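You operate a simulated robot arm through the tools that you are given. There is no shell and no other tool. Be economical: measure what you need, move in short steps, check, and stop when the job is done.

The job below is to be done with a simulated two-armed robot. You get a single attempt, and the scene is never put back.

TASK
Pick up the small jug from the undershelf of the sealer table with one hand, pass it to the other hand and put it on the top of the drawer unit. Set down upright: small jug.

Only the result counts: the job must be done as asked and must still hold three seconds after the hand-in. Knocking over, shifting, dropping, spilling or breaking anything else fails it.

THE ROBOT
Two 7-joint arms with two-finger parallel grippers on one trunk, on a base that drives. Base frame: it is fixed to the floor where the robot stands at the start and does not move with it; the origin is under the middle of the robot, x ahead of it, y to its left, z up. Units: cm, rad, N and s.
The left shoulder is at the start at [6, 14.3, 67.6], the right one opposite. With the tool pointing down near the work surface each hand reaches from about 10 to 62 cm from the robot's upright axis, wherever it stands, measured 20 degrees to its own side. Places, roughly: top of the drawer unit [30, -200, 30]. Payload 1.57 kg a hand.
Tool frame (each hand has its own): the origin (TCP) lies between the finger pads and is the grasp point; the fingertips stand 3 cm ahead of it; z points along the fingers, y is the line along which they close. Largest opening 11 cm; finger width 2.4, thickness 1.2; the body of the gripper, 4.8 by 11.2 cm, starts 7.8 cm behind the TCP.
Orientation is that of the tool frame in the base frame, as a unit quaternion [x, y, z, w]. With the fingers straight down and closing along the base's y, the tool's x points along the base's -x, its y along +y and its z along -z.

THE INTERFACE
- The arms move only by the tool play_rows. It takes "left_series", "right_series" or both (then of equal length, played together; a hand with none holds still); each is a list of rows, each a list of 7 numbers: the turn, a rotation vector about the base's x, y, z in units of 60 degrees (1.0 is 60 degrees), then the shift along the base's x, y, z in units of 500 mm (1.0 is 500 mm), then the finger opening in cm, from 0 to 11. In form: [[wx, wy, wz, x, y, z, fingers], ...]. A call has 1 to 10 rows; each row is the pose to reach, as a shift and turn from the pose commanded when the call began. A call with a number of a shift or a turn outside -1 to 1 is refused whole. Each row takes 0.2 s and may step no farther than 5 cm and 0.15 rad from the row before; otherwise, or with a gripper value out of range, the whole call is refused. A pose out of reach is approached as far as the arm can. The call stops where the force on the tool passes 40 N (or 10 N more than at its start, if that is more) or the arm is blocked; 0.2 s more then pass. Each finger travels about 4.5 cm/s and halts on what it meets, pressing with about 41 N; the grip force reading is that of the motor and also rises with nothing between the fingers. The clock runs only during rows and for 0.2 s after the last one: add rows that repeat a pose to give the fingers time. The reply holds the time, the measured pose of the TCP, the force on the tool along the base axes, the opening and the grip force, in the units named above and with some noise, with the torque about the TCP (base axes, N m) and any sound that the robot's microphone picked up.
- Cameras (640 x 400 px; columns grow to the right, rows downward): "scene" is now at [3.37, 0.16, 126.84]; the picture's right is [0.02, -1.00, 0.00], its down [-0.90, -0.02, -0.45] and it looks along [0.45, 0.01, -0.90] (base axes); focal length 273 px, centre (320, 200). "left" rides on the left gripper at [7, -1.6, -14.1] in its tool frame; the picture's right is [0.23, 0.97, 0.00], its down [-0.86, 0.20, -0.48] and it looks along [-0.47, 0.11, 0.88] (tool axes); focal length 222 px, centre (320, 200). "right" rides on the right gripper at [7, 1.6, -14.1] in its tool frame; the picture's right is [-0.23, 0.97, 0.00], its down [-0.86, -0.20, -0.48] and it looks along [-0.47, -0.11, 0.88] (tool axes); focal length 222 px, centre (320, 200). There is no depth. A picture from a camera that has moved, and an enlarged one, comes with that camera's place and axes in the base frame and with its lens.
- grab_frame(camera): a new picture of that camera. The clock stands still meanwhile.
- raise_lower(by): slides the trunk up (or, below 0, down) by that many cm; the arms and the scene camera ride with it, the base frame stays. It gives what a move gives, with no picture.
- steer(legs): drives the robot by 1 to 6 legs, each [ahead, left, turn to the left] in cm, cm and rad, along the robot's own axes; the way and the turn of a leg run together, so that a leg with both is an arc; at most 150 cm and 3.142 rad a leg. The arms and the cameras ride along, it lands a little off, and it stops where it bumps. It gives what a move gives.
- turn_head(pan, tilt): turns the head with the scene camera to pan (to the left, within 1.501 rad either way) and tilt (down, from -0.506 to 1.204), counted from straight ahead of the robot. It gives what a move gives.
- zoom(camera, box): a new picture of the part [left, top, right, bottom] of that camera's present view, enlarged. The clock stands still meanwhile.
- finish_job(): hands the job in; it is judged then, once.

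Work in short steps. Places have to be worked out from the pictures, the camera data and where the tool is seen: move nearer, look again, correct. Check each grasp and each placing, and mend what went wrong. You have 120 turns and 108 pictures in all, those below and enlarged ones among them. Open the grippers and draw the arms clear of the work before you hand the job in, unless the task says otherwise; then end with one line.

The tools are called after "Emit:" as a command line: name --argument value ..., lists and objects as JSON in quotes. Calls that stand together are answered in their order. play_rows: Moves the arms, as the interface text tells. Its arguments: {"type":"object","properties":{"left_series":{"type":"array"},"right_series":{"type":"array"}},"required":[]} The other tools are called the same way: raise_lower (by) slides the trunk up or down; steer (legs) drives the base; turn_head (pan, tilt) turns the head that bears the scene camera; grab_frame (camera) takes a picture; zoom (camera, box) takes an enlarged picture of a part of a camera's view; finish_job () hands the job in.

At the start:

```text
time: 0.0
left_tcp_pos: [53.29, 24.78, 42.88]
left_tcp_rot: [0.0, 1.0, 0.0, 0.0]
left_force: [0.3, 0.6, -0.1]
left_torque: [0.0, 0.01, 0.0]
left_grip_width: 10.98
left_finger_force: 0.2
right_tcp_pos: [43.87, -13.99, 38.16]
right_tcp_rot: [0.0, 1.0, 0.001, 0.001]
right_force: [-0.4, 0.1, 0.2]
right_torque: [-0.02, 0.01, 0.0]
right_grip_width: 11.0
right_finger_force: 0.0
trunk travel left (down, up): [-27.5, 31.5]
robot x, y, heading: [0.12, 0.06, -0.0]
head pan, tilt: [0.021, 1.108]
```

scene: 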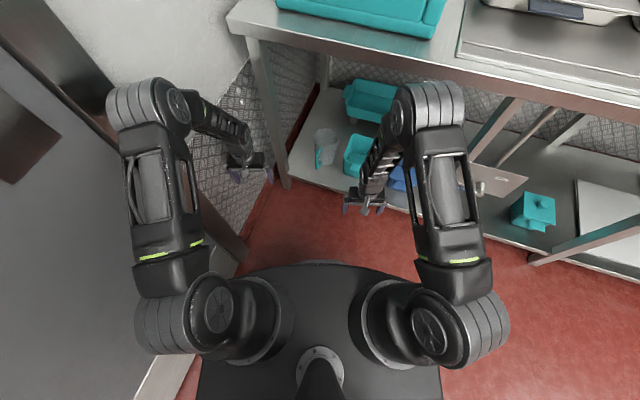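
right: 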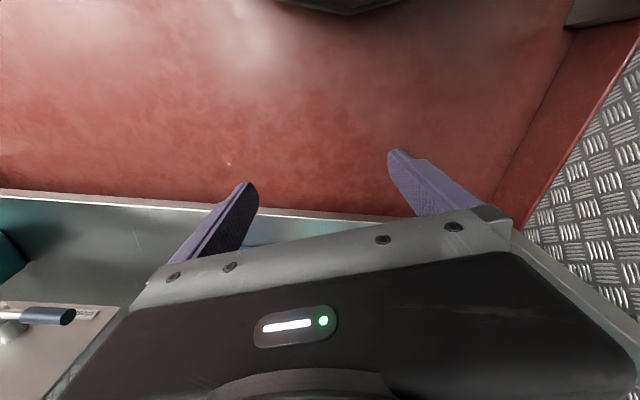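
left: 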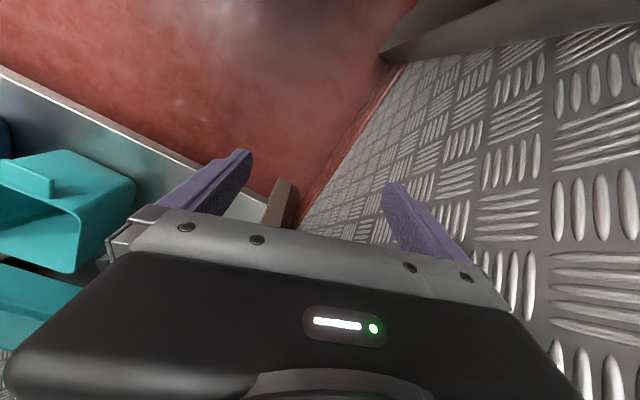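

I'll look more closely at the undershelf to identify the small jug.

Emit:
zoom --camera "scene" --box '[230, 60, 430, 220]'

Emit:
zoom --camera "scene" --box '[380, 80, 640, 270]'

```text
2.50 times, centred on (330, 140) of scene
camera zoom: at [3.37, 0.16, 126.84], right [0.02, -1.0, 0.0], down [-0.9, -0.02, -0.45], along [0.45, 0.01, -0.9], focal length 682 px, centre (295, 350)
```

zoom: 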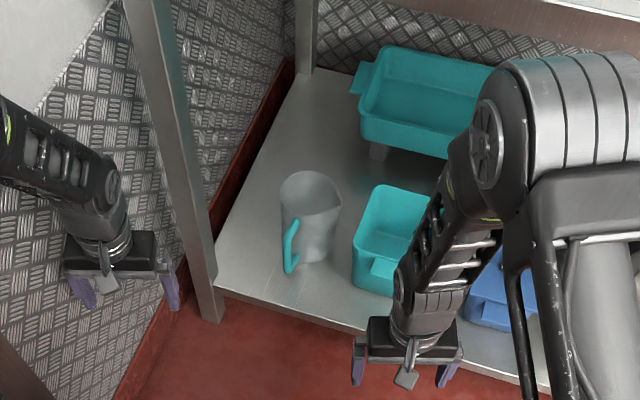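

```text
2.11 times, centred on (510, 175) of scene
camera zoom: at [3.37, 0.16, 126.84], right [0.02, -1.0, 0.0], down [-0.9, -0.02, -0.45], along [0.45, 0.01, -0.9], focal length 574 px, centre (-80, 253)
```

zoom: 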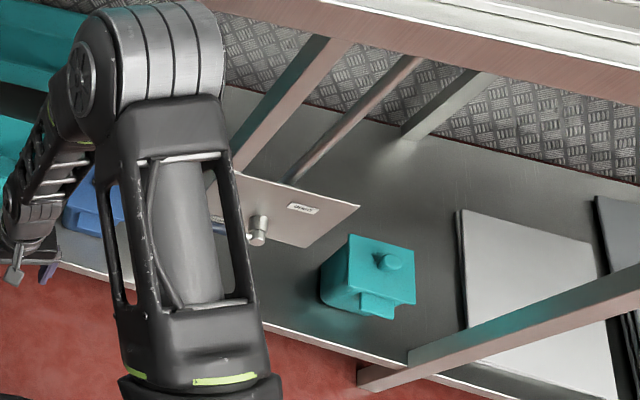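

The jug is the translucent vessel with the teal handle, near (73, 0) under the table. I move the left hand toward it and tilt it forward so its camera gets a closer view.

Emit:
play_rows --left_series '[[0, -0.13, 0, -0.05, -0.06, 0, 11], [0, -0.26, 0, -0.1, -0.12, 0, 11], [0, -0.39, 0, -0.15, -0.18, 0, 11], [0, -0.52, 0, -0.2, -0.24, 0, 11], [0, -0.6, 0, -0.2, -0.26, 0, 11]]'

Emit:
grab_frame --camera "left"

Emit:
grab_frame --camera "scene"

```text
time: 1.2
left_tcp_pos: [43.42, 11.85, 43.1]
left_tcp_rot: [0.0, 0.951, 0.001, 0.309]
left_force: [-0.2, -0.2, -0.3]
left_torque: [-0.03, 0.0, 0.02]
left_grip_width: 10.99
left_finger_force: 0.1
right_tcp_pos: [43.86, -13.93, 38.21]
right_tcp_rot: [-0.001, 1.0, 0.001, 0.001]
right_force: [1.2, 0.0, 0.5]
right_torque: [0.0, 0.01, 0.02]
right_grip_width: 11.0
right_finger_force: 0.0
trunk travel left (down, up): [-27.5, 31.5]
robot x, y, heading: [-0.35, 0.41, 0.001]
head pan, tilt: [0.021, 1.108]
```

```text
102 pictures are left
camera left: at [29.5, 10.25, 50.41], right [-0.18, 0.97, -0.13], down [0.41, 0.2, 0.89], along [0.89, 0.11, -0.44], focal length 222 px, centre (320, 200)
```

left: 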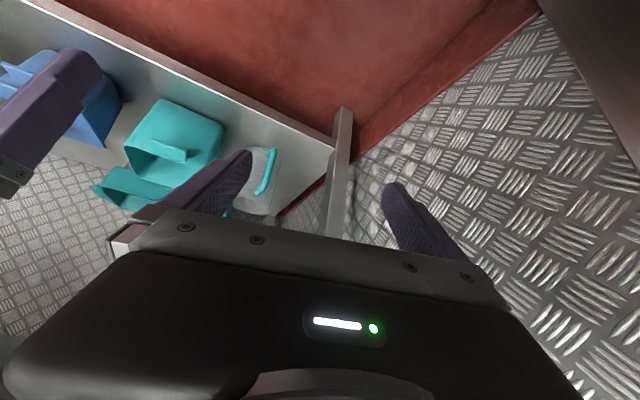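

```text
101 pictures are left
camera scene: at [3.36, 0.16, 126.84], right [0.02, -1.0, 0.0], down [-0.9, -0.02, -0.45], along [0.45, 0.01, -0.9], focal length 273 px, centre (320, 200)
```

scene: 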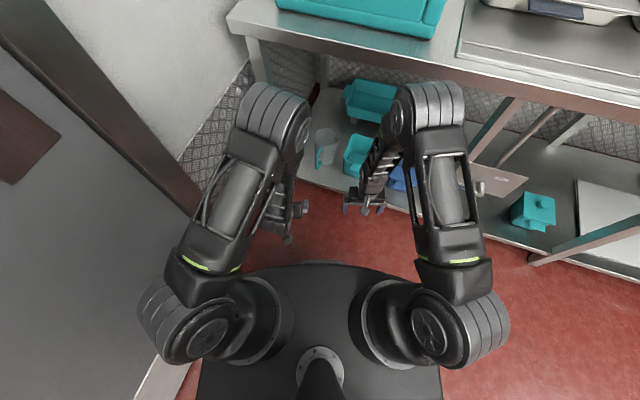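

The jug shows in the left camera (upside down). I'll zoom in both views to triangulate it.

Emit:
zoom --camera "left" --box '[200, 120, 328, 240]'

Emit:
zoom --camera "scene" --box '[280, 110, 376, 190]'

```text
3.33 times, centred on (264, 180) of left
camera zoom: at [29.5, 10.25, 50.41], right [-0.18, 0.97, -0.13], down [0.41, 0.2, 0.89], along [0.89, 0.11, -0.44], focal length 740 px, centre (507, 267)
```

zoom: 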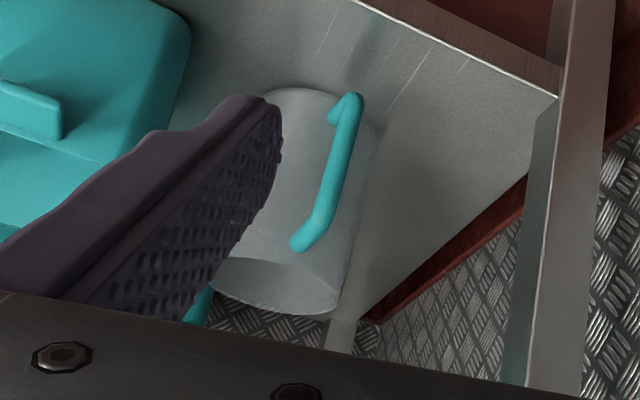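

```text
5.00 times, centred on (328, 150) of scene
camera zoom: at [3.36, 0.16, 126.84], right [0.02, -1.0, 0.0], down [-0.9, -0.02, -0.45], along [0.45, 0.01, -0.9], focal length 1364 px, centre (280, 450)
```

zoom: 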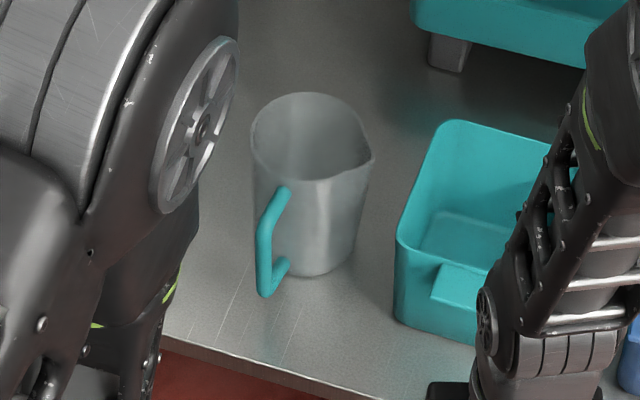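

Triangulating gives the handle bar as vertical near (74, 3), z about 18–27. The jug centre is near (83, -2), the shelf at z about 13.5 and its front edge at x about 68. I pull the right hand back first, then lower the trunk and drive closer.

Emit:
play_rows --right_series '[[0, 0, 0, -0.08, -0.02, 0.04, 11], [0, 0, 0, -0.16, -0.06, 0.08, 11], [0, 0, 0, -0.22, -0.1, 0.12, 11]]'

Emit:
raise_lower --by -12

Emit:
steer --legs '[[14, 0, 0]]'

Emit:
grab_frame --camera "scene"

Emit:
grab_frame --camera "left"

```text
time: 2.0
left_tcp_pos: [43.52, 11.79, 43.07]
left_tcp_rot: [0.0, 0.951, 0.0, 0.309]
left_force: [-0.1, 0.0, 0.0]
left_torque: [0.02, -0.01, 0.01]
left_grip_width: 11.0
left_finger_force: 0.0
right_tcp_pos: [33.1, -19.19, 44.11]
right_tcp_rot: [0.0, 1.0, 0.001, 0.001]
right_force: [-0.4, 0.0, -0.5]
right_torque: [-0.01, 0.02, -0.02]
right_grip_width: 11.02
right_finger_force: 0.0
trunk travel left (down, up): [-27.5, 31.5]
robot x, y, heading: [-0.04, 0.35, -0.001]
head pan, tilt: [0.021, 1.108]
```

```text
time: 3.5
left_tcp_pos: [43.54, 11.89, 31.13]
left_tcp_rot: [0.0, 0.951, 0.0, 0.309]
left_force: [0.2, 0.4, -0.4]
left_torque: [-0.02, -0.03, -0.02]
left_grip_width: 10.98
left_finger_force: 0.1
right_tcp_pos: [32.85, -19.34, 32.05]
right_tcp_rot: [0.0, 1.0, 0.001, 0.001]
right_force: [-0.8, -0.9, -0.7]
right_torque: [0.05, 0.01, -0.03]
right_grip_width: 10.96
right_finger_force: 0.0
trunk travel left (down, up): [-15.5, 43.5]
robot x, y, heading: [0.03, -0.06, -0.005]
head pan, tilt: [0.021, 1.108]
```

```text
time: 4.8
left_tcp_pos: [57.53, 11.68, 31.09]
left_tcp_rot: [0.001, 0.951, -0.001, 0.309]
left_force: [0.2, -0.1, 0.7]
left_torque: [-0.02, 0.01, -0.01]
left_grip_width: 10.96
left_finger_force: 0.1
right_tcp_pos: [46.92, -19.36, 32.04]
right_tcp_rot: [0.001, 1.0, 0.001, 0.001]
right_force: [-0.3, 0.1, 0.3]
right_torque: [0.02, 0.02, -0.04]
right_grip_width: 11.0
right_finger_force: 0.2
trunk travel left (down, up): [-15.5, 43.5]
robot x, y, heading: [14.29, -0.15, 0.004]
head pan, tilt: [0.021, 1.108]
```

```text
98 pictures are left
camera scene: at [17.39, 0.14, 114.84], right [0.02, -1.0, 0.0], down [-0.9, -0.02, -0.45], along [0.45, 0.01, -0.9], focal length 273 px, centre (320, 200)
```

scene: 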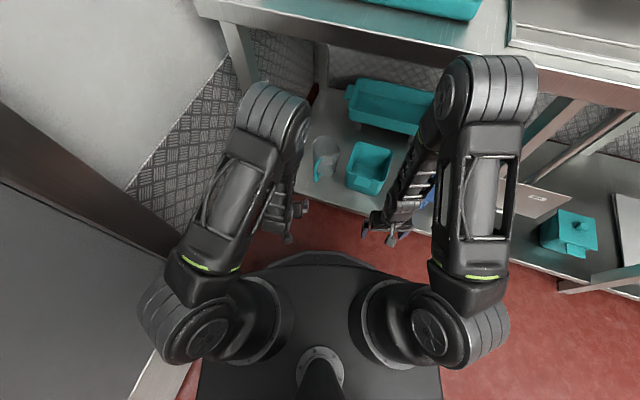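

```text
97 pictures are left
camera left: at [43.62, 10.15, 38.41], right [-0.18, 0.97, -0.13], down [0.41, 0.2, 0.89], along [0.89, 0.11, -0.44], focal length 222 px, centre (320, 200)
```

left: 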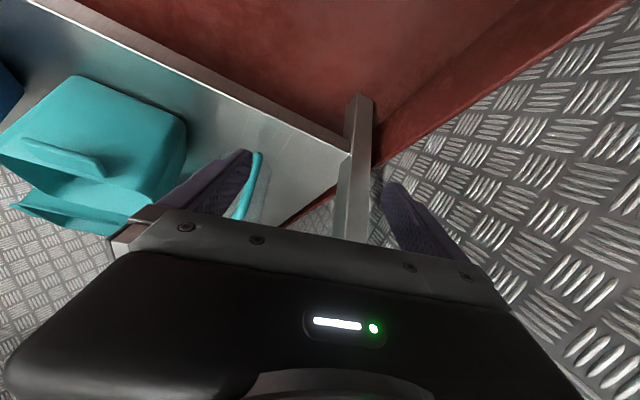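

The second view confirms the handle at about (74, 3). I orient the left tool about 20° to the right and 35° below horizontal, stopping short of the handle, and check.

Emit:
play_rows --left_series '[[-0.011, -0.063, -0.067, 0.03, -0.02, 0, 9], [-0.022, -0.127, -0.133, 0.06, -0.04, -0.01, 8], [-0.033, -0.19, -0.2, 0.09, -0.06, -0.02, 7], [-0.044, -0.254, -0.266, 0.12, -0.08, -0.03, 6.5], [-0.055, -0.317, -0.333, 0.14, -0.1, -0.04, 6.5], [-0.055, -0.317, -0.333, 0.14, -0.1, -0.04, 6.5]]'

Emit:
grab_frame --camera "left"

Emit:
zoom --camera "scene" --box '[230, 100, 390, 260]'

```text
time: 6.2
left_tcp_pos: [64.77, 6.72, 28.95]
left_tcp_rot: [0.157, 0.872, -0.082, 0.457]
left_force: [0.0, -0.6, -0.1]
left_torque: [-0.03, -0.03, -0.01]
left_grip_width: 6.49
left_finger_force: 0.0
right_tcp_pos: [47.09, -19.43, 32.08]
right_tcp_rot: [0.001, 1.0, 0.001, 0.001]
right_force: [0.1, 0.2, -1.0]
right_torque: [-0.01, 0.0, 0.02]
right_grip_width: 11.05
right_finger_force: 0.0
trunk travel left (down, up): [-15.5, 43.5]
robot x, y, heading: [13.92, 0.11, 0.001]
head pan, tilt: [0.021, 1.108]
```

```text
96 pictures are left
camera left: at [49.55, 10.55, 31.26], right [0.22, 0.96, -0.18], down [0.16, 0.15, 0.98], along [0.96, -0.24, -0.12], focal length 222 px, centre (320, 200)
```

left: 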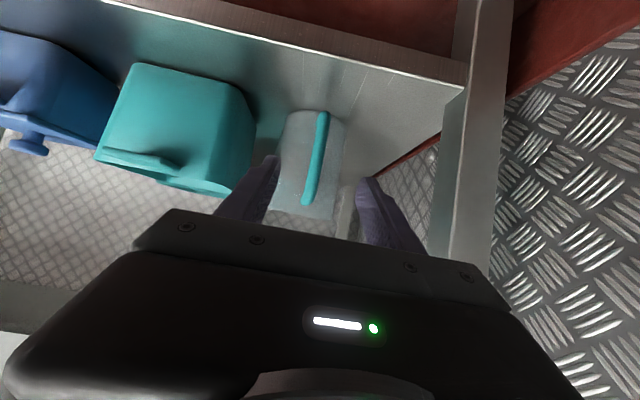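

```text
2.50 times, centred on (310, 180) of scene
camera zoom: at [17.41, 0.14, 114.84], right [0.02, -1.0, 0.0], down [-0.9, -0.02, -0.45], along [0.45, 0.01, -0.9], focal length 682 px, centre (345, 250)
```

zoom: 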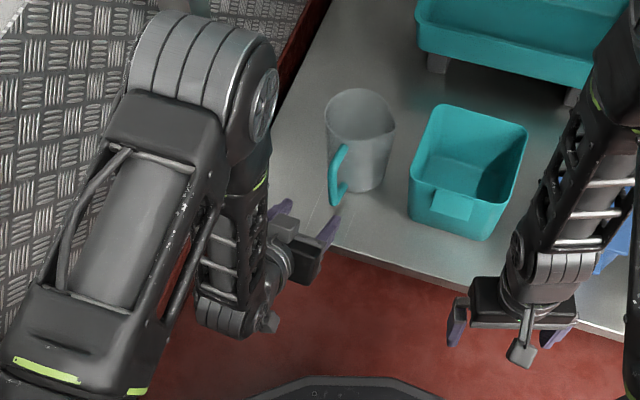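

The refined handle midpoint is about (74.3, 2.9, 23). I advance along the tool axis so the fingers straddle it, then check before closing.

Emit:
play_rows --left_series '[[0, 0, 0, 0.045, -0.019, -0.03, 6.5], [0, 0, 0, 0.09, -0.038, -0.06, 6.5], [0, 0, 0, 0.135, -0.057, -0.09, 6.5], [0, 0, 0, 0.18, -0.076, -0.118, 6.5], [0, 0, 0, 0.184, -0.076, -0.118, 6.5]]'

Emit:
zoom --camera "left" --box '[200, 60, 440, 240]'

Emit:
zoom --camera "scene" --box '[250, 110, 390, 240]'

```text
time: 7.4
left_tcp_pos: [73.74, 2.7, 23.25]
left_tcp_rot: [0.156, 0.873, -0.081, 0.456]
left_force: [0.8, 0.3, -0.5]
left_torque: [0.02, 0.03, 0.02]
left_grip_width: 6.47
left_finger_force: 0.0
right_tcp_pos: [46.98, -19.28, 32.08]
right_tcp_rot: [0.001, 1.0, 0.001, 0.001]
right_force: [1.0, 0.1, 0.7]
right_torque: [-0.01, 0.02, 0.0]
right_grip_width: 10.99
right_finger_force: 0.1
trunk travel left (down, up): [-15.5, 43.5]
robot x, y, heading: [13.71, 0.09, -0.003]
head pan, tilt: [0.021, 1.108]
```

```text
2.22 times, centred on (320, 150) of left
camera zoom: at [58.64, 6.74, 25.59], right [0.22, 0.96, -0.18], down [0.16, 0.15, 0.98], along [0.96, -0.24, -0.12], focal length 494 px, centre (320, 311)
```

zoom: 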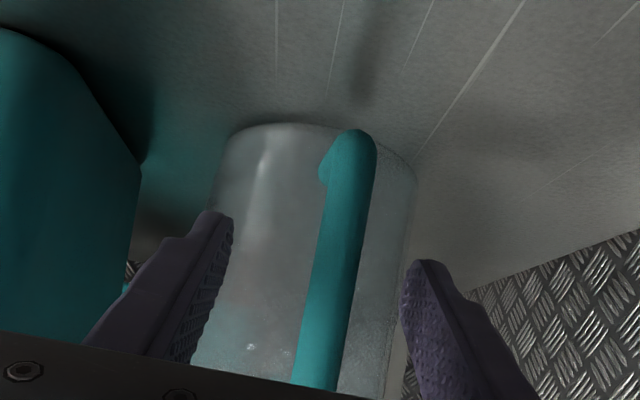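

```text
3.08 times, centred on (320, 175) of scene
camera zoom: at [17.41, 0.14, 114.84], right [0.02, -1.0, 0.0], down [-0.9, -0.02, -0.45], along [0.45, 0.01, -0.9], focal length 840 px, centre (320, 277)
```

zoom: 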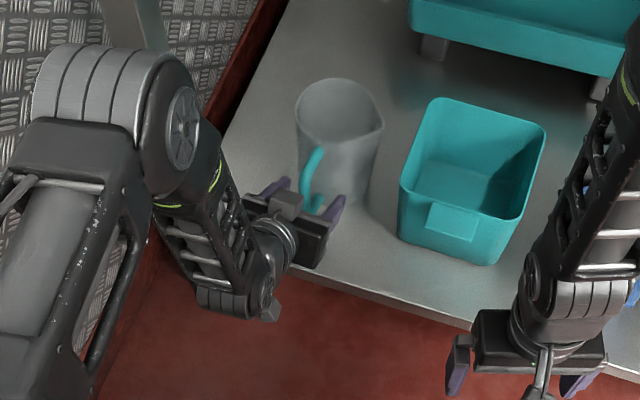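

The handle is between the fingers with the TCP near its middle, so I close the grip.

Emit:
play_rows --left_series '[[0, 0, 0, 0.01, 0, 0, 4], [0, 0, 0, 0.01, 0, 0, 2], [0, 0, 0, 0.01, 0, 0, 0], [0, 0, 0, 0.01, 0, 0, 0], [0, 0, 0, 0.01, 0, 0, 0], [0, 0, 0, 0.01, 0, 0, 0], [0, 0, 0, 0.01, 0, 0, 0]]'

Emit:
zoom --camera "left" --box '[200, 60, 440, 240]'

```text
time: 9.0
left_tcp_pos: [74.24, 2.95, 23.36]
left_tcp_rot: [0.156, 0.873, -0.08, 0.456]
left_force: [0.1, -0.6, 1.1]
left_torque: [-0.11, -0.03, 0.0]
left_grip_width: 1.43
left_finger_force: 30.9
right_tcp_pos: [47.01, -19.39, 32.06]
right_tcp_rot: [0.001, 1.0, 0.001, 0.001]
right_force: [-0.6, 0.6, 0.5]
right_torque: [0.0, 0.04, 0.01]
right_grip_width: 11.0
right_finger_force: 0.1
trunk travel left (down, up): [-15.5, 43.5]
robot x, y, heading: [14.11, 0.04, 0.0]
head pan, tilt: [0.021, 1.108]
```

```text
2.22 times, centred on (320, 150) of left
camera zoom: at [59.08, 6.79, 25.64], right [0.22, 0.96, -0.18], down [0.16, 0.15, 0.98], along [0.96, -0.24, -0.12], focal length 494 px, centre (320, 311)
```

zoom: 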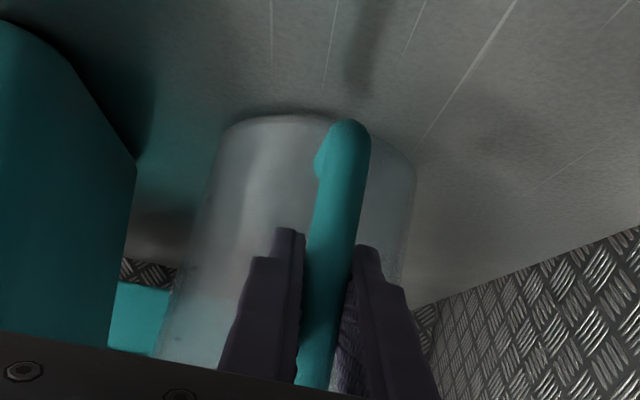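

The handle is held, 1.4 cm wide with about 31 N. I lift 5 cm and check that the jug comes up level.

Emit:
play_rows --left_series '[[0, 0, 0, 0, 0, 0.02, 0], [0, 0, 0, 0, 0, 0.04, 0], [0, 0, 0, 0, 0, 0.07, 0], [0, 0, 0, 0, 0, 0.1, 0]]'

Emit:
zoom --camera "left" --box '[200, 60, 440, 240]'

Emit:
zoom --camera "scene" --box '[250, 110, 390, 240]'

```text
time: 10.0
left_tcp_pos: [74.2, 2.74, 28.18]
left_tcp_rot: [0.156, 0.872, -0.08, 0.457]
left_force: [-0.1, -0.3, -1.8]
left_torque: [0.01, 0.08, 0.02]
left_grip_width: 1.45
left_finger_force: 30.4
right_tcp_pos: [47.04, -19.31, 32.04]
right_tcp_rot: [0.0, 1.0, 0.0, 0.0]
right_force: [-0.1, 0.5, 0.1]
right_torque: [0.01, -0.02, 0.03]
right_grip_width: 11.01
right_finger_force: 0.1
trunk travel left (down, up): [-15.5, 43.5]
robot x, y, heading: [14.12, 0.07, -0.002]
head pan, tilt: [0.021, 1.108]
```

```text
2.22 times, centred on (320, 150) of left
camera zoom: at [59.06, 6.79, 30.55], right [0.22, 0.96, -0.18], down [0.16, 0.15, 0.98], along [0.96, -0.24, -0.12], focal length 494 px, centre (320, 311)
```

zoom: 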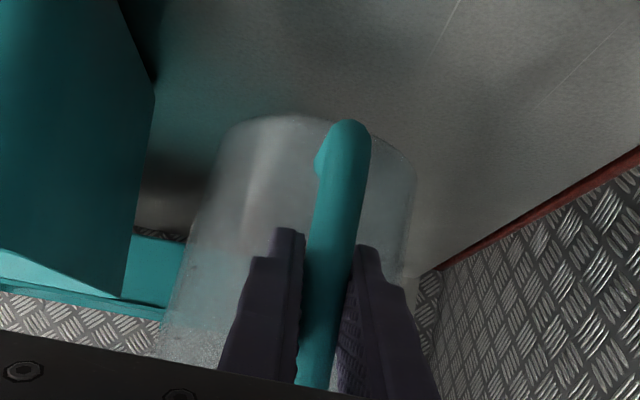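

```text
3.08 times, centred on (320, 175) of scene
camera zoom: at [17.43, 0.14, 114.84], right [0.02, -1.0, 0.0], down [-0.9, -0.02, -0.45], along [0.45, 0.01, -0.9], focal length 840 px, centre (320, 277)
```

zoom: 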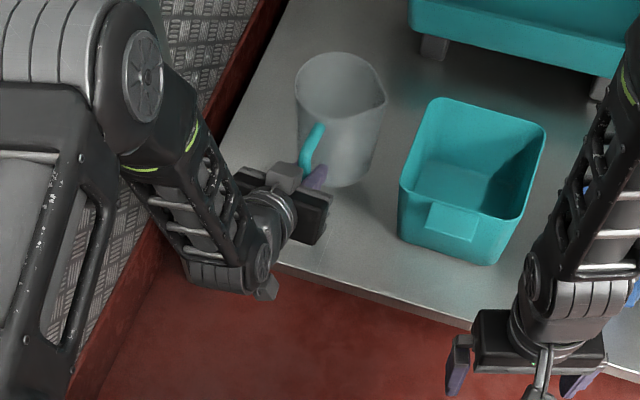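

The jug is lifted firmly and level. I drive back along the way I came, then pull the jug in toward the robot.

Emit:
steer --legs '[[-16, 0, 0]]'

Emit:
play_rows --left_series '[[0, 0, 0, -0.05, 0, 0.03, 0], [0, 0, 0, -0.11, 0, 0.06, 0], [0, 0, 0, -0.17, 0, 0.1, 0], [0, 0, 0, -0.22, 0, 0.14, 0], [0, 0, 0, -0.26, 0, 0.18, 0], [0, 0, 0, -0.26, 0, 0.2, 0]]'

Emit:
grab_frame --camera "scene"

Emit:
grab_frame --camera "right"

```text
time: 11.4
left_tcp_pos: [58.34, 2.98, 28.19]
left_tcp_rot: [0.157, 0.872, -0.081, 0.456]
left_force: [-0.3, -0.2, -1.9]
left_torque: [0.04, 0.1, -0.02]
left_grip_width: 1.44
left_finger_force: 30.7
right_tcp_pos: [31.11, -19.3, 32.06]
right_tcp_rot: [0.001, 1.0, 0.0, 0.0]
right_force: [0.0, 0.4, -0.1]
right_torque: [-0.02, 0.02, -0.03]
right_grip_width: 10.98
right_finger_force: 0.0
trunk travel left (down, up): [-15.5, 43.5]
robot x, y, heading: [-1.46, -0.04, 0.004]
head pan, tilt: [0.021, 1.108]
```

```text
time: 12.8
left_tcp_pos: [45.24, 2.87, 38.29]
left_tcp_rot: [0.156, 0.872, -0.08, 0.457]
left_force: [-0.4, -0.3, -0.9]
left_torque: [0.04, 0.1, -0.01]
left_grip_width: 1.46
left_finger_force: 30.4
right_tcp_pos: [31.13, -19.38, 32.02]
right_tcp_rot: [0.0, 1.0, 0.0, 0.0]
right_force: [0.0, -0.9, 0.2]
right_torque: [-0.02, -0.01, 0.0]
right_grip_width: 10.98
right_finger_force: 0.1
trunk travel left (down, up): [-15.5, 43.5]
robot x, y, heading: [-2.0, 0.05, -0.005]
head pan, tilt: [0.021, 1.108]
```

```text
89 pictures are left
camera scene: at [1.61, 0.17, 114.84], right [0.02, -1.0, 0.0], down [-0.9, -0.02, -0.45], along [0.45, 0.01, -0.9], focal length 273 px, centre (320, 200)
```

scene: 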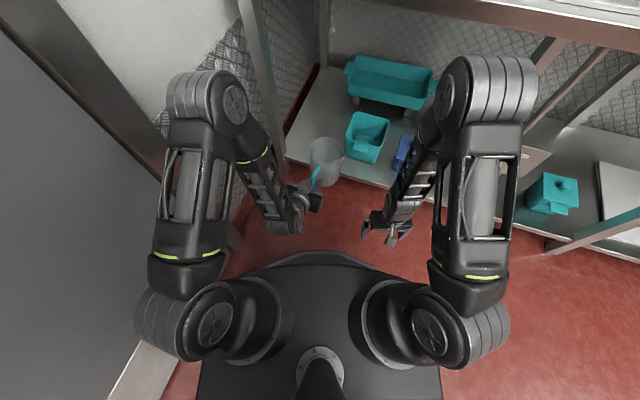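

```text
88 pictures are left
camera right: at [24.2, -17.69, 46.38], right [0.23, 0.97, 0.0], down [0.85, -0.2, 0.48], along [0.47, -0.11, -0.88], focal length 222 px, centre (320, 200)
```

right: 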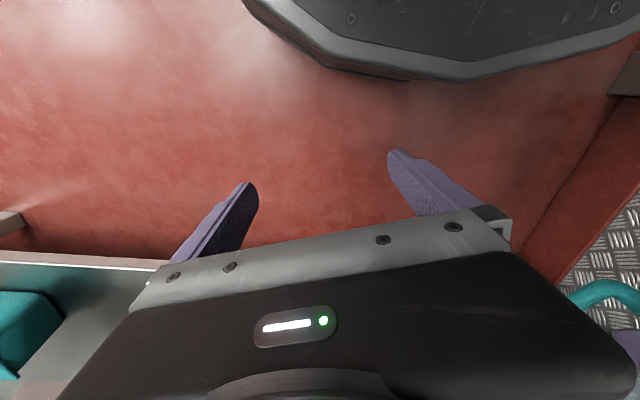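

The jug is out in the open. I zoom in to locate its rim and spout for the right-hand pinch, and raise the right hand clear above rim height.

Emit:
play_rows --right_series '[[0, 0, 0, 0.0, 0, 0.1, 11], [0, 0, 0, 0, 0, 0.2, 11], [0, 0, 0, 0.0, 0, 0.3, 11], [0, 0, 0, 0.0, 0, 0.4, 11]]' --left_series '[[0, 0, 0, -0.04, 0, 0, 0], [0, 0, 0, -0.08, 0, 0, 0], [0, 0, 0, -0.12, 0, 0, 0], [0, 0, 0, -0.12, 0, 0, 0]]'

Emit:
grab_frame --camera "right"

Emit:
zoom --camera "scene" --box '[270, 120, 400, 240]'

```text
time: 13.8
left_tcp_pos: [39.24, 2.8, 38.26]
left_tcp_rot: [0.156, 0.872, -0.08, 0.456]
left_force: [-0.6, 0.1, -1.4]
left_torque: [0.03, 0.06, -0.02]
left_grip_width: 1.45
left_finger_force: 30.6
right_tcp_pos: [31.24, -19.53, 52.04]
right_tcp_rot: [0.001, 1.0, 0.001, 0.0]
right_force: [0.7, -0.1, 0.0]
right_torque: [-0.01, 0.05, -0.01]
right_grip_width: 10.99
right_finger_force: 0.0
trunk travel left (down, up): [-15.5, 43.5]
robot x, y, heading: [-2.15, -0.08, -0.001]
head pan, tilt: [0.021, 1.108]
```

```text
87 pictures are left
camera right: at [24.25, -17.92, 66.37], right [0.23, 0.97, 0.0], down [0.85, -0.2, 0.48], along [0.47, -0.11, -0.88], focal length 222 px, centre (320, 200)
```

right: 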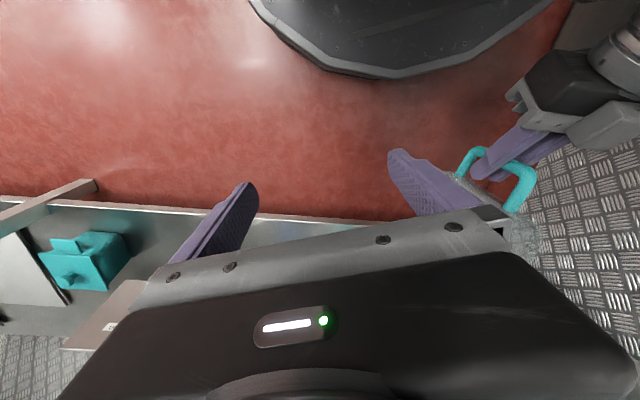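

```text
3.33 times, centred on (335, 180) of scene
camera zoom: at [1.62, 0.18, 114.83], right [0.02, -1.0, 0.0], down [-0.9, -0.02, -0.45], along [0.45, 0.01, -0.9], focal length 909 px, centre (270, 267)
```

zoom: 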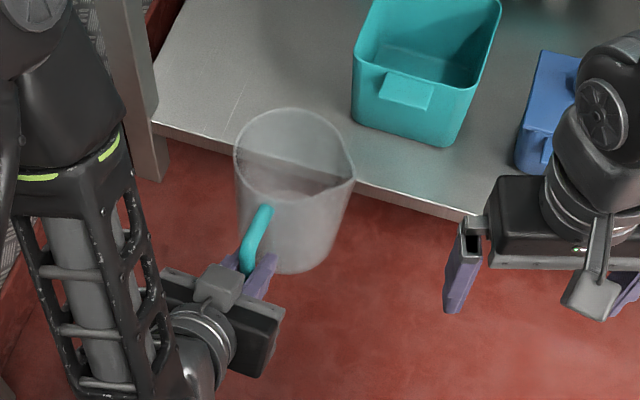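

The rim centre is about 10 cm ahead of the handle, with a diameter of about 10 cm. The spout points right (-y), so I plan to pinch the rim at the front-right (+x, -y). I draw the jug in a bit, yaw the right tool 45° and hover above that point.

Emit:
play_rows --left_series '[[0, 0, 0, -0.03, 0, 0, 0], [0, 0, 0, -0.06, 0, 0, 0], [0, 0, 0, -0.09, 0, 0, 0], [0, 0, 0, -0.12, 0, 0, 0], [0, 0, 0, -0.12, 0, 0, 0], [0, 0, 0, -0.12, 0, 0, 0]]' --right_series '[[0, 0, 0.125, 0.06, 0, 0.02, 9], [0, 0, 0.25, 0.12, 0, 0.04, 7], [0, 0, 0.375, 0.2, 0.02, 0.06, 6], [0, 0, 0.5, 0.26, 0.08, 0.08, 5], [0, 0, 0.625, 0.29, 0.16, 0.08, 5], [0, 0, 0.75, 0.3, 0.22, 0.08, 5]]'

Emit:
grab_frame --camera "right"

Emit:
zoom --camera "scene" --box '[240, 120, 400, 280]'

```text
time: 15.4
left_tcp_pos: [40.63, 2.65, 39.47]
left_tcp_rot: [0.138, 0.84, -0.065, 0.521]
left_force: [-0.1, -0.1, -1.2]
left_torque: [0.01, 0.12, 0.01]
left_grip_width: 1.44
left_finger_force: 30.1
left hand out of reach, approached as far as the arm can: row 2, 3, 4, 5, 6
right_tcp_pos: [46.0, -7.83, 56.12]
right_tcp_rot: [-0.383, 0.924, 0.001, 0.0]
right_force: [0.8, 0.2, -0.5]
right_torque: [0.0, -0.02, -0.02]
right_grip_width: 5.0
right_finger_force: 0.1
trunk travel left (down, up): [-15.5, 43.5]
robot x, y, heading: [-1.91, 0.22, -0.001]
head pan, tilt: [0.021, 1.108]
stopped in row 6 (left hand): the arm was blocked; the commanded pose is now the measured one
```

```text
85 pictures are left
camera right: at [40.05, -11.67, 70.32], right [-0.53, 0.85, 0.0], down [0.75, 0.46, 0.48], along [0.41, 0.25, -0.88], focal length 222 px, centre (320, 200)
```

right: 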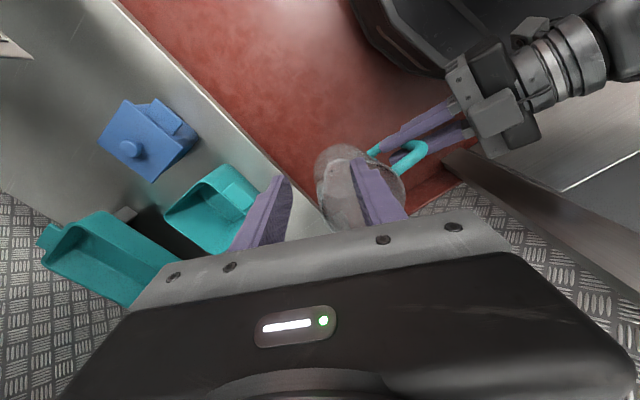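

```text
2.50 times, centred on (320, 200) of scene
camera zoom: at [1.61, 0.17, 114.84], right [0.02, -1.0, 0.0], down [-0.9, -0.02, -0.45], along [0.45, 0.01, -0.9], focal length 682 px, centre (320, 200)
```

zoom: 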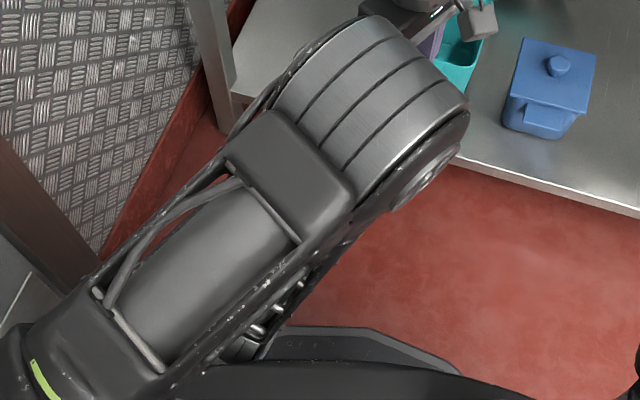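

The left arm ran out of reach and its tool tilted about 8°. I look at the whole scene before correcting.

Emit:
grab_frame --camera "scene"

Emit:
grab_frame --camera "left"

```text
83 pictures are left
camera scene: at [1.61, 0.17, 114.84], right [0.02, -1.0, 0.0], down [-0.9, -0.02, -0.45], along [0.45, 0.01, -0.9], focal length 273 px, centre (320, 200)
```

scene: 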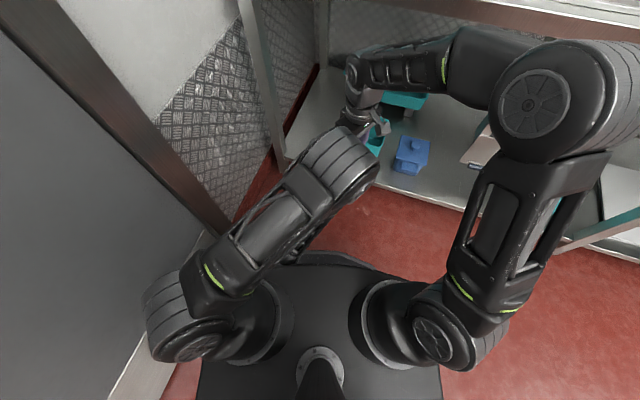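

```text
82 pictures are left
camera left: at [25.22, 5.82, 39.44], right [0.19, 0.97, -0.17], down [0.01, 0.17, 0.99], along [0.98, -0.19, 0.03], focal length 222 px, centre (320, 200)
```

left: 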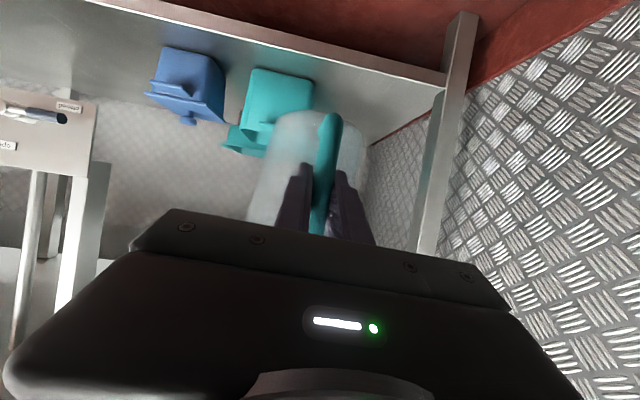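

The left elbow has swung inward next to the right hand. I withdraw the right hand first, then send the left one forward again and restore its tilt.

Emit:
play_rows --right_series '[[0, 0, 0, 0.02, -0.06, 0.02, 5], [0, 0, 0, 0.02, -0.14, 0.04, 5], [0, 0, 0, 0.02, -0.22, 0.04, 5], [0, 0, 0, 0.02, -0.28, 0.04, 5]]'

Emit:
play_rows --left_series '[[0.0, 0, 0, 0.03, 0, -0.0, 0], [0.0, 0.0, 0, 0.07, 0.0, -0.01, 0], [0.0, 0.0, 0, 0.12, 0.0, -0.02, 0]]'

Emit:
grab_frame --camera "scene"

```text
time: 16.4
left_tcp_pos: [40.66, 2.63, 39.43]
left_tcp_rot: [0.137, 0.84, -0.064, 0.522]
left_force: [-0.9, 0.6, -2.2]
left_torque: [0.02, 0.09, 0.0]
left_grip_width: 1.46
left_finger_force: 30.6
right_tcp_pos: [46.92, -21.8, 57.86]
right_tcp_rot: [-0.384, 0.923, 0.001, 0.001]
right_force: [0.6, -0.3, 0.6]
right_torque: [0.02, 0.01, -0.01]
right_grip_width: 5.0
right_finger_force: 0.0
trunk travel left (down, up): [-15.5, 43.5]
robot x, y, heading: [-1.69, -0.08, -0.003]
head pan, tilt: [0.021, 1.108]
```

```text
time: 17.2
left_tcp_pos: [46.72, 2.58, 38.29]
left_tcp_rot: [0.138, 0.841, -0.065, 0.519]
left_force: [0.4, -0.3, -2.0]
left_torque: [0.02, 0.13, 0.01]
left_grip_width: 1.43
left_finger_force: 30.9
right_tcp_pos: [46.8, -21.93, 57.83]
right_tcp_rot: [-0.383, 0.924, 0.0, -0.001]
right_force: [-0.2, -0.4, -0.4]
right_torque: [-0.02, 0.0, -0.03]
right_grip_width: 5.02
right_finger_force: 0.0
trunk travel left (down, up): [-15.5, 43.5]
robot x, y, heading: [-2.14, 0.05, -0.002]
head pan, tilt: [0.021, 1.108]
```

```text
81 pictures are left
camera scene: at [1.59, 0.16, 114.84], right [0.02, -1.0, 0.0], down [-0.9, -0.02, -0.45], along [0.45, 0.01, -0.9], focal length 273 px, centre (320, 200)
```

scene: 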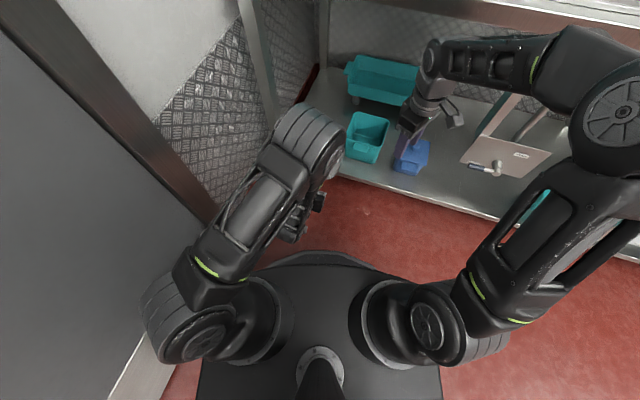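

I restore the left tool's tilt, moving toward its earlier good pose near (45, 3, 38).

Emit:
play_rows --left_series '[[0.022, 0.062, 0, -0.01, 0.0, 0, 0], [0.045, 0.124, 0, -0.03, 0.005, 0.0, 0], [0.045, 0.124, -0.02, -0.04, 0.005, 0.0, 0]]'

Emit:
grab_frame --camera "scene"

Emit:
grab_frame --camera "right"

```text
time: 18.0
left_tcp_pos: [44.71, 2.84, 38.37]
left_tcp_rot: [0.154, 0.872, -0.059, 0.46]
left_force: [-0.5, 0.2, -0.4]
left_torque: [0.03, 0.1, 0.02]
left_grip_width: 1.44
left_finger_force: 30.9
right_tcp_pos: [46.86, -21.68, 58.01]
right_tcp_rot: [-0.382, 0.924, 0.001, 0.0]
right_force: [-0.4, 0.0, 0.0]
right_torque: [0.02, 0.04, 0.01]
right_grip_width: 5.03
right_finger_force: 0.1
trunk travel left (down, up): [-15.5, 43.5]
robot x, y, heading: [-1.81, 0.0, 0.003]
head pan, tilt: [0.021, 1.108]
```

```text
80 pictures are left
camera scene: at [1.6, 0.16, 114.84], right [0.02, -1.0, 0.0], down [-0.9, -0.02, -0.45], along [0.45, 0.01, -0.9], focal length 273 px, centre (320, 200)
```

scene: 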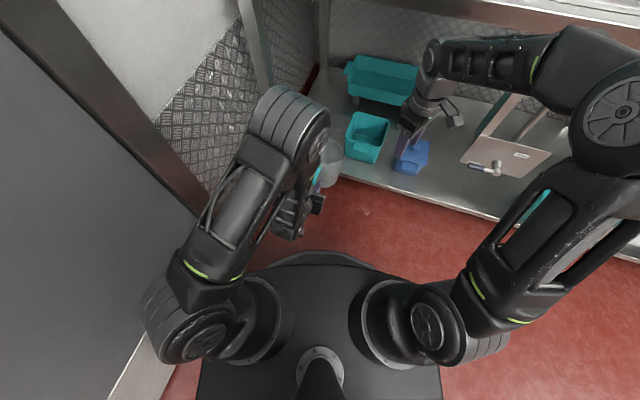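

```text
79 pictures are left
camera right: at [40.76, -25.58, 72.16], right [-0.53, 0.85, 0.0], down [0.75, 0.46, 0.48], along [0.41, 0.25, -0.88], focal length 222 px, centre (320, 200)
```

right: 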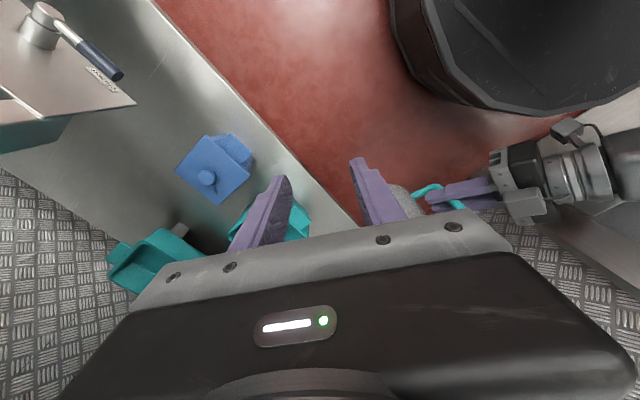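

The left pose is restored with the elbow clear. I move the left hand slightly in and hover the right fingers over the front-right of the rim.

Emit:
play_rows --left_series '[[0, 0, 0, -0.02, 0, 0, 0], [0, 0, 0, -0.05, 0, 0, 0], [0, 0, 0, -0.05, 0, 0, 0], [0, 0, 0, -0.05, 0, 0, 0], [0, 0, 0, -0.05, 0, 0, 0]]' --right_series '[[0, 0, 0, 0.04, 0.07, 0, 5], [0, 0, 0, 0.08, 0.14, -0.01, 5], [0, 0, 0, 0.12, 0.21, -0.02, 5], [0, 0, 0, 0.15, 0.28, -0.04, 5], [0, 0, 0, 0.164, 0.35, -0.06, 5]]'

Emit:
grab_frame --camera "right"

Emit:
grab_frame --camera "scene"

```text
time: 19.2
left_tcp_pos: [42.25, 2.91, 38.47]
left_tcp_rot: [0.153, 0.872, -0.058, 0.462]
left_force: [0.5, 0.7, -1.8]
left_torque: [0.04, 0.08, 0.01]
left_grip_width: 1.44
left_finger_force: 31.3
right_tcp_pos: [55.34, -4.34, 55.0]
right_tcp_rot: [-0.382, 0.924, 0.001, 0.001]
right_force: [0.0, -0.4, 0.2]
right_torque: [0.03, -0.01, -0.01]
right_grip_width: 5.01
right_finger_force: 0.0
trunk travel left (down, up): [-15.5, 43.5]
robot x, y, heading: [-1.7, -0.31, -0.001]
head pan, tilt: [0.021, 1.108]
```

```text
78 pictures are left
camera right: at [49.26, -8.14, 69.35], right [-0.53, 0.85, 0.0], down [0.75, 0.46, 0.48], along [0.41, 0.25, -0.88], focal length 222 px, centre (320, 200)
```

right: 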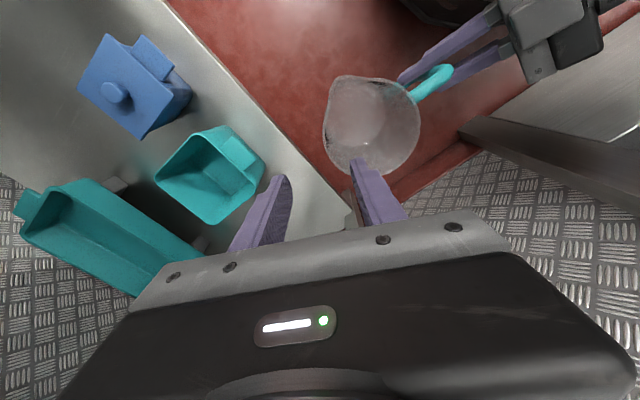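

```text
77 pictures are left
camera scene: at [1.6, 0.15, 114.84], right [0.02, -1.0, 0.0], down [-0.9, -0.02, -0.45], along [0.45, 0.01, -0.9], focal length 273 px, centre (320, 200)
```

scene: 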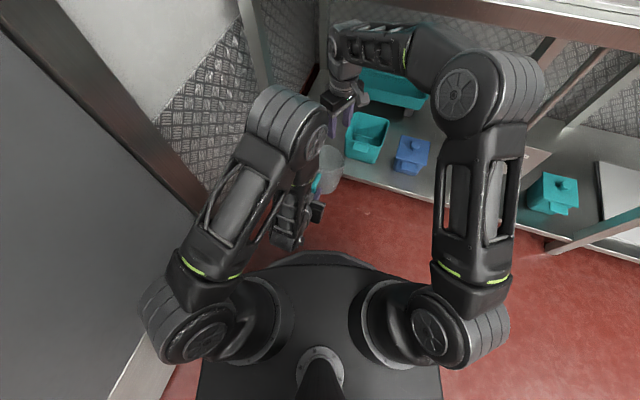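

The right camera now shows the rim, spout and handle clearly. I zoom in to pin the rim position.

Emit:
zoom --camera "right" --box '[240, 50, 480, 240]'

```text
2.11 times, centred on (360, 145) of right
camera zoom: at [49.26, -8.14, 69.35], right [-0.53, 0.85, 0.0], down [0.75, 0.46, 0.48], along [0.41, 0.25, -0.88], focal length 468 px, centre (236, 316)
```

zoom: 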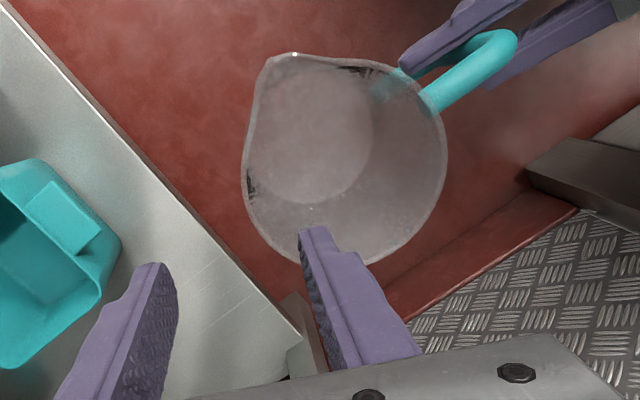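

I place the rim centre at about (50.4, -0.9, 44.5) with a radius of about 5.2. I align over the pinch point (54, -4.5) and descend until the tips are just above the rim to check.

Emit:
play_rows --right_series '[[0, 0, 0, -0.027, -0.003, 0, 5], [0, 0, 0, -0.027, -0.003, -0.07, 5], [0, 0, 0, -0.027, -0.003, -0.13, 5]]'

Emit:
zoom --camera "right" --box '[200, 30, 440, 240]'

Emit:
zoom --camera "scene" --box '[270, 70, 400, 220]'

```text
time: 20.0
left_tcp_pos: [42.27, 2.69, 38.37]
left_tcp_rot: [0.154, 0.872, -0.058, 0.461]
left_force: [0.3, 0.1, -0.7]
left_torque: [-0.01, 0.1, -0.04]
left_grip_width: 1.45
left_finger_force: 30.7
right_tcp_pos: [54.0, -4.69, 48.38]
right_tcp_rot: [-0.383, 0.924, 0.0, 0.001]
right_force: [-0.5, -0.1, -0.2]
right_torque: [0.0, -0.02, -0.05]
right_grip_width: 5.0
right_finger_force: 0.0
trunk travel left (down, up): [-15.5, 43.5]
robot x, y, heading: [-1.73, 0.31, -0.001]
head pan, tilt: [0.021, 1.108]
```

```text
1.90 times, centred on (320, 135) of right
camera zoom: at [48.01, -8.33, 62.72], right [-0.53, 0.85, 0.0], down [0.75, 0.46, 0.48], along [0.41, 0.25, -0.88], focal length 423 px, centre (320, 324)
```

zoom: 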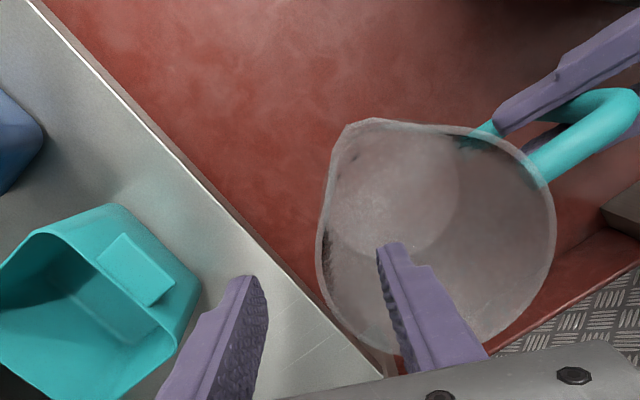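

```text
2.67 times, centred on (335, 145) of scene
camera zoom: at [1.6, 0.17, 114.84], right [0.02, -1.0, 0.0], down [-0.9, -0.02, -0.45], along [0.45, 0.01, -0.9], focal length 728 px, centre (280, 347)
```

zoom: 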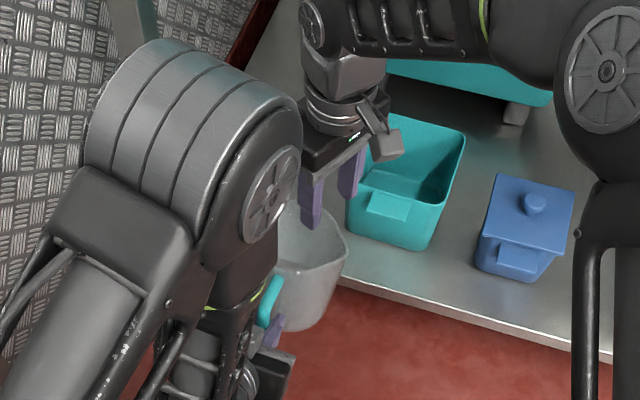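

The rim lies midway between the fingers. I descend 5.4 cm so the pads overlap the wall, then close the right grip.

Emit:
play_rows --right_series '[[0, 0, 0, 0, 0, -0.05, 5], [0, 0, 0, -0.002, 0, -0.106, 5]]'

Emit:
zoom --camera "right" --box '[200, 30, 440, 240]'

```text
time: 20.6
left_tcp_pos: [42.18, 2.84, 38.31]
left_tcp_rot: [0.153, 0.872, -0.058, 0.461]
left_force: [-0.4, 0.0, -2.1]
left_torque: [0.04, 0.13, 0.0]
left_grip_width: 1.43
left_finger_force: 30.7
right_tcp_pos: [54.14, -4.42, 43.23]
right_tcp_rot: [-0.383, 0.924, 0.001, 0.001]
right_force: [0.3, 0.3, 0.5]
right_torque: [0.0, -0.06, 0.05]
right_grip_width: 5.01
right_finger_force: 0.1
trunk travel left (down, up): [-15.5, 43.5]
robot x, y, heading: [-1.52, 0.42, -0.001]
head pan, tilt: [0.021, 1.108]
```

```text
1.90 times, centred on (320, 135) of right
camera zoom: at [48.0, -8.27, 57.53], right [-0.53, 0.85, 0.0], down [0.75, 0.46, 0.48], along [0.41, 0.25, -0.88], focal length 423 px, centre (320, 324)
```

zoom: 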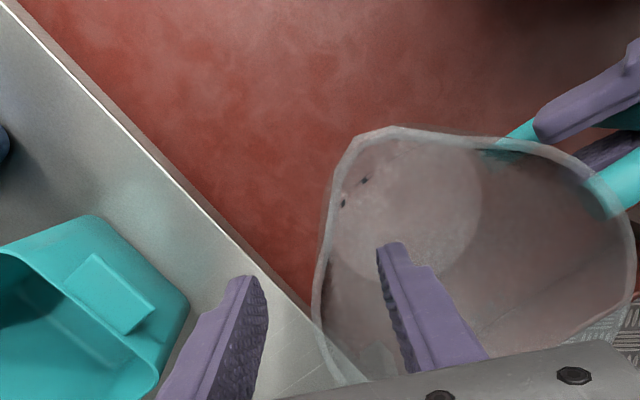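

The wall sits between the fingers with the tips below the rim, so I close the right hand.

Emit:
play_rows --right_series '[[0, 0, 0, 0, 0, 0, 3], [0, 0, 0, 0, 0, 0, 1], [0, 0, 0, 0, 0, 0, 0], [0, 0, 0, 0, 0, 0, 0], [0, 0, 0, 0, 0, 0, 0], [0, 0, 0, 0, 0, 0, 0]]'

Emit:
zoom --camera "right" --box '[200, 30, 440, 240]'

```text
time: 22.0
left_tcp_pos: [42.18, 2.71, 38.34]
left_tcp_rot: [0.154, 0.872, -0.06, 0.46]
left_force: [7.8, -8.5, -5.7]
left_torque: [0.01, -0.12, 0.01]
left_grip_width: 1.45
left_finger_force: 30.8
right_tcp_pos: [53.99, -4.36, 43.23]
right_tcp_rot: [-0.382, 0.924, 0.002, 0.0]
right_force: [-6.3, 7.7, 4.3]
right_torque: [0.71, 0.98, -0.57]
right_grip_width: 0.69
right_finger_force: 26.7
trunk travel left (down, up): [-15.5, 43.5]
robot x, y, heading: [-1.79, 0.06, -0.001]
head pan, tilt: [0.021, 1.108]
```

```text
1.90 times, centred on (320, 135) of right
camera zoom: at [47.95, -8.17, 57.54], right [-0.53, 0.85, 0.0], down [0.75, 0.46, 0.48], along [0.4, 0.26, -0.88], focal length 423 px, centre (320, 324)
```

zoom: 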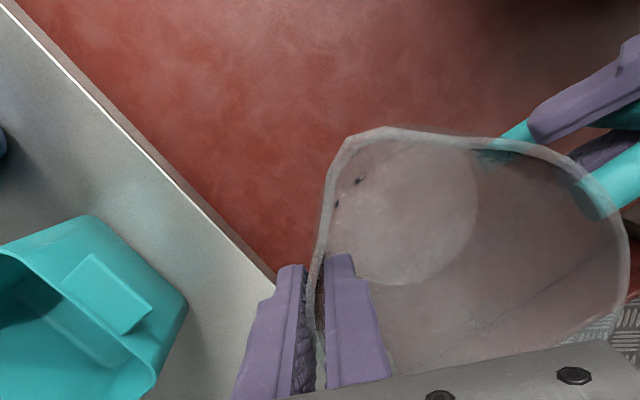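

The wall is gripped (0.7 cm, 27 N) with some internal strain. I nudge the right hand slightly inward to relieve it.

Emit:
play_rows --right_series '[[0, 0, 0, -0.003, 0.003, 0, 0], [0, 0, 0, -0.006, 0.006, 0.002, 0]]'

```text
time: 22.6
left_tcp_pos: [42.08, 2.76, 38.34]
left_tcp_rot: [0.153, 0.873, -0.058, 0.46]
left_force: [-5.8, -1.4, 0.2]
left_torque: [-0.56, -0.84, 0.01]
left_grip_width: 1.45
left_finger_force: 30.2
right_tcp_pos: [53.76, -4.37, 43.43]
right_tcp_rot: [-0.383, 0.924, -0.001, 0.001]
right_force: [6.0, 1.3, -0.2]
right_torque: [0.59, 0.44, -0.55]
right_grip_width: 0.71
right_finger_force: 26.7
trunk travel left (down, up): [-15.5, 43.5]
robot x, y, heading: [-1.45, 0.18, 0.001]
head pan, tilt: [0.021, 1.108]
```

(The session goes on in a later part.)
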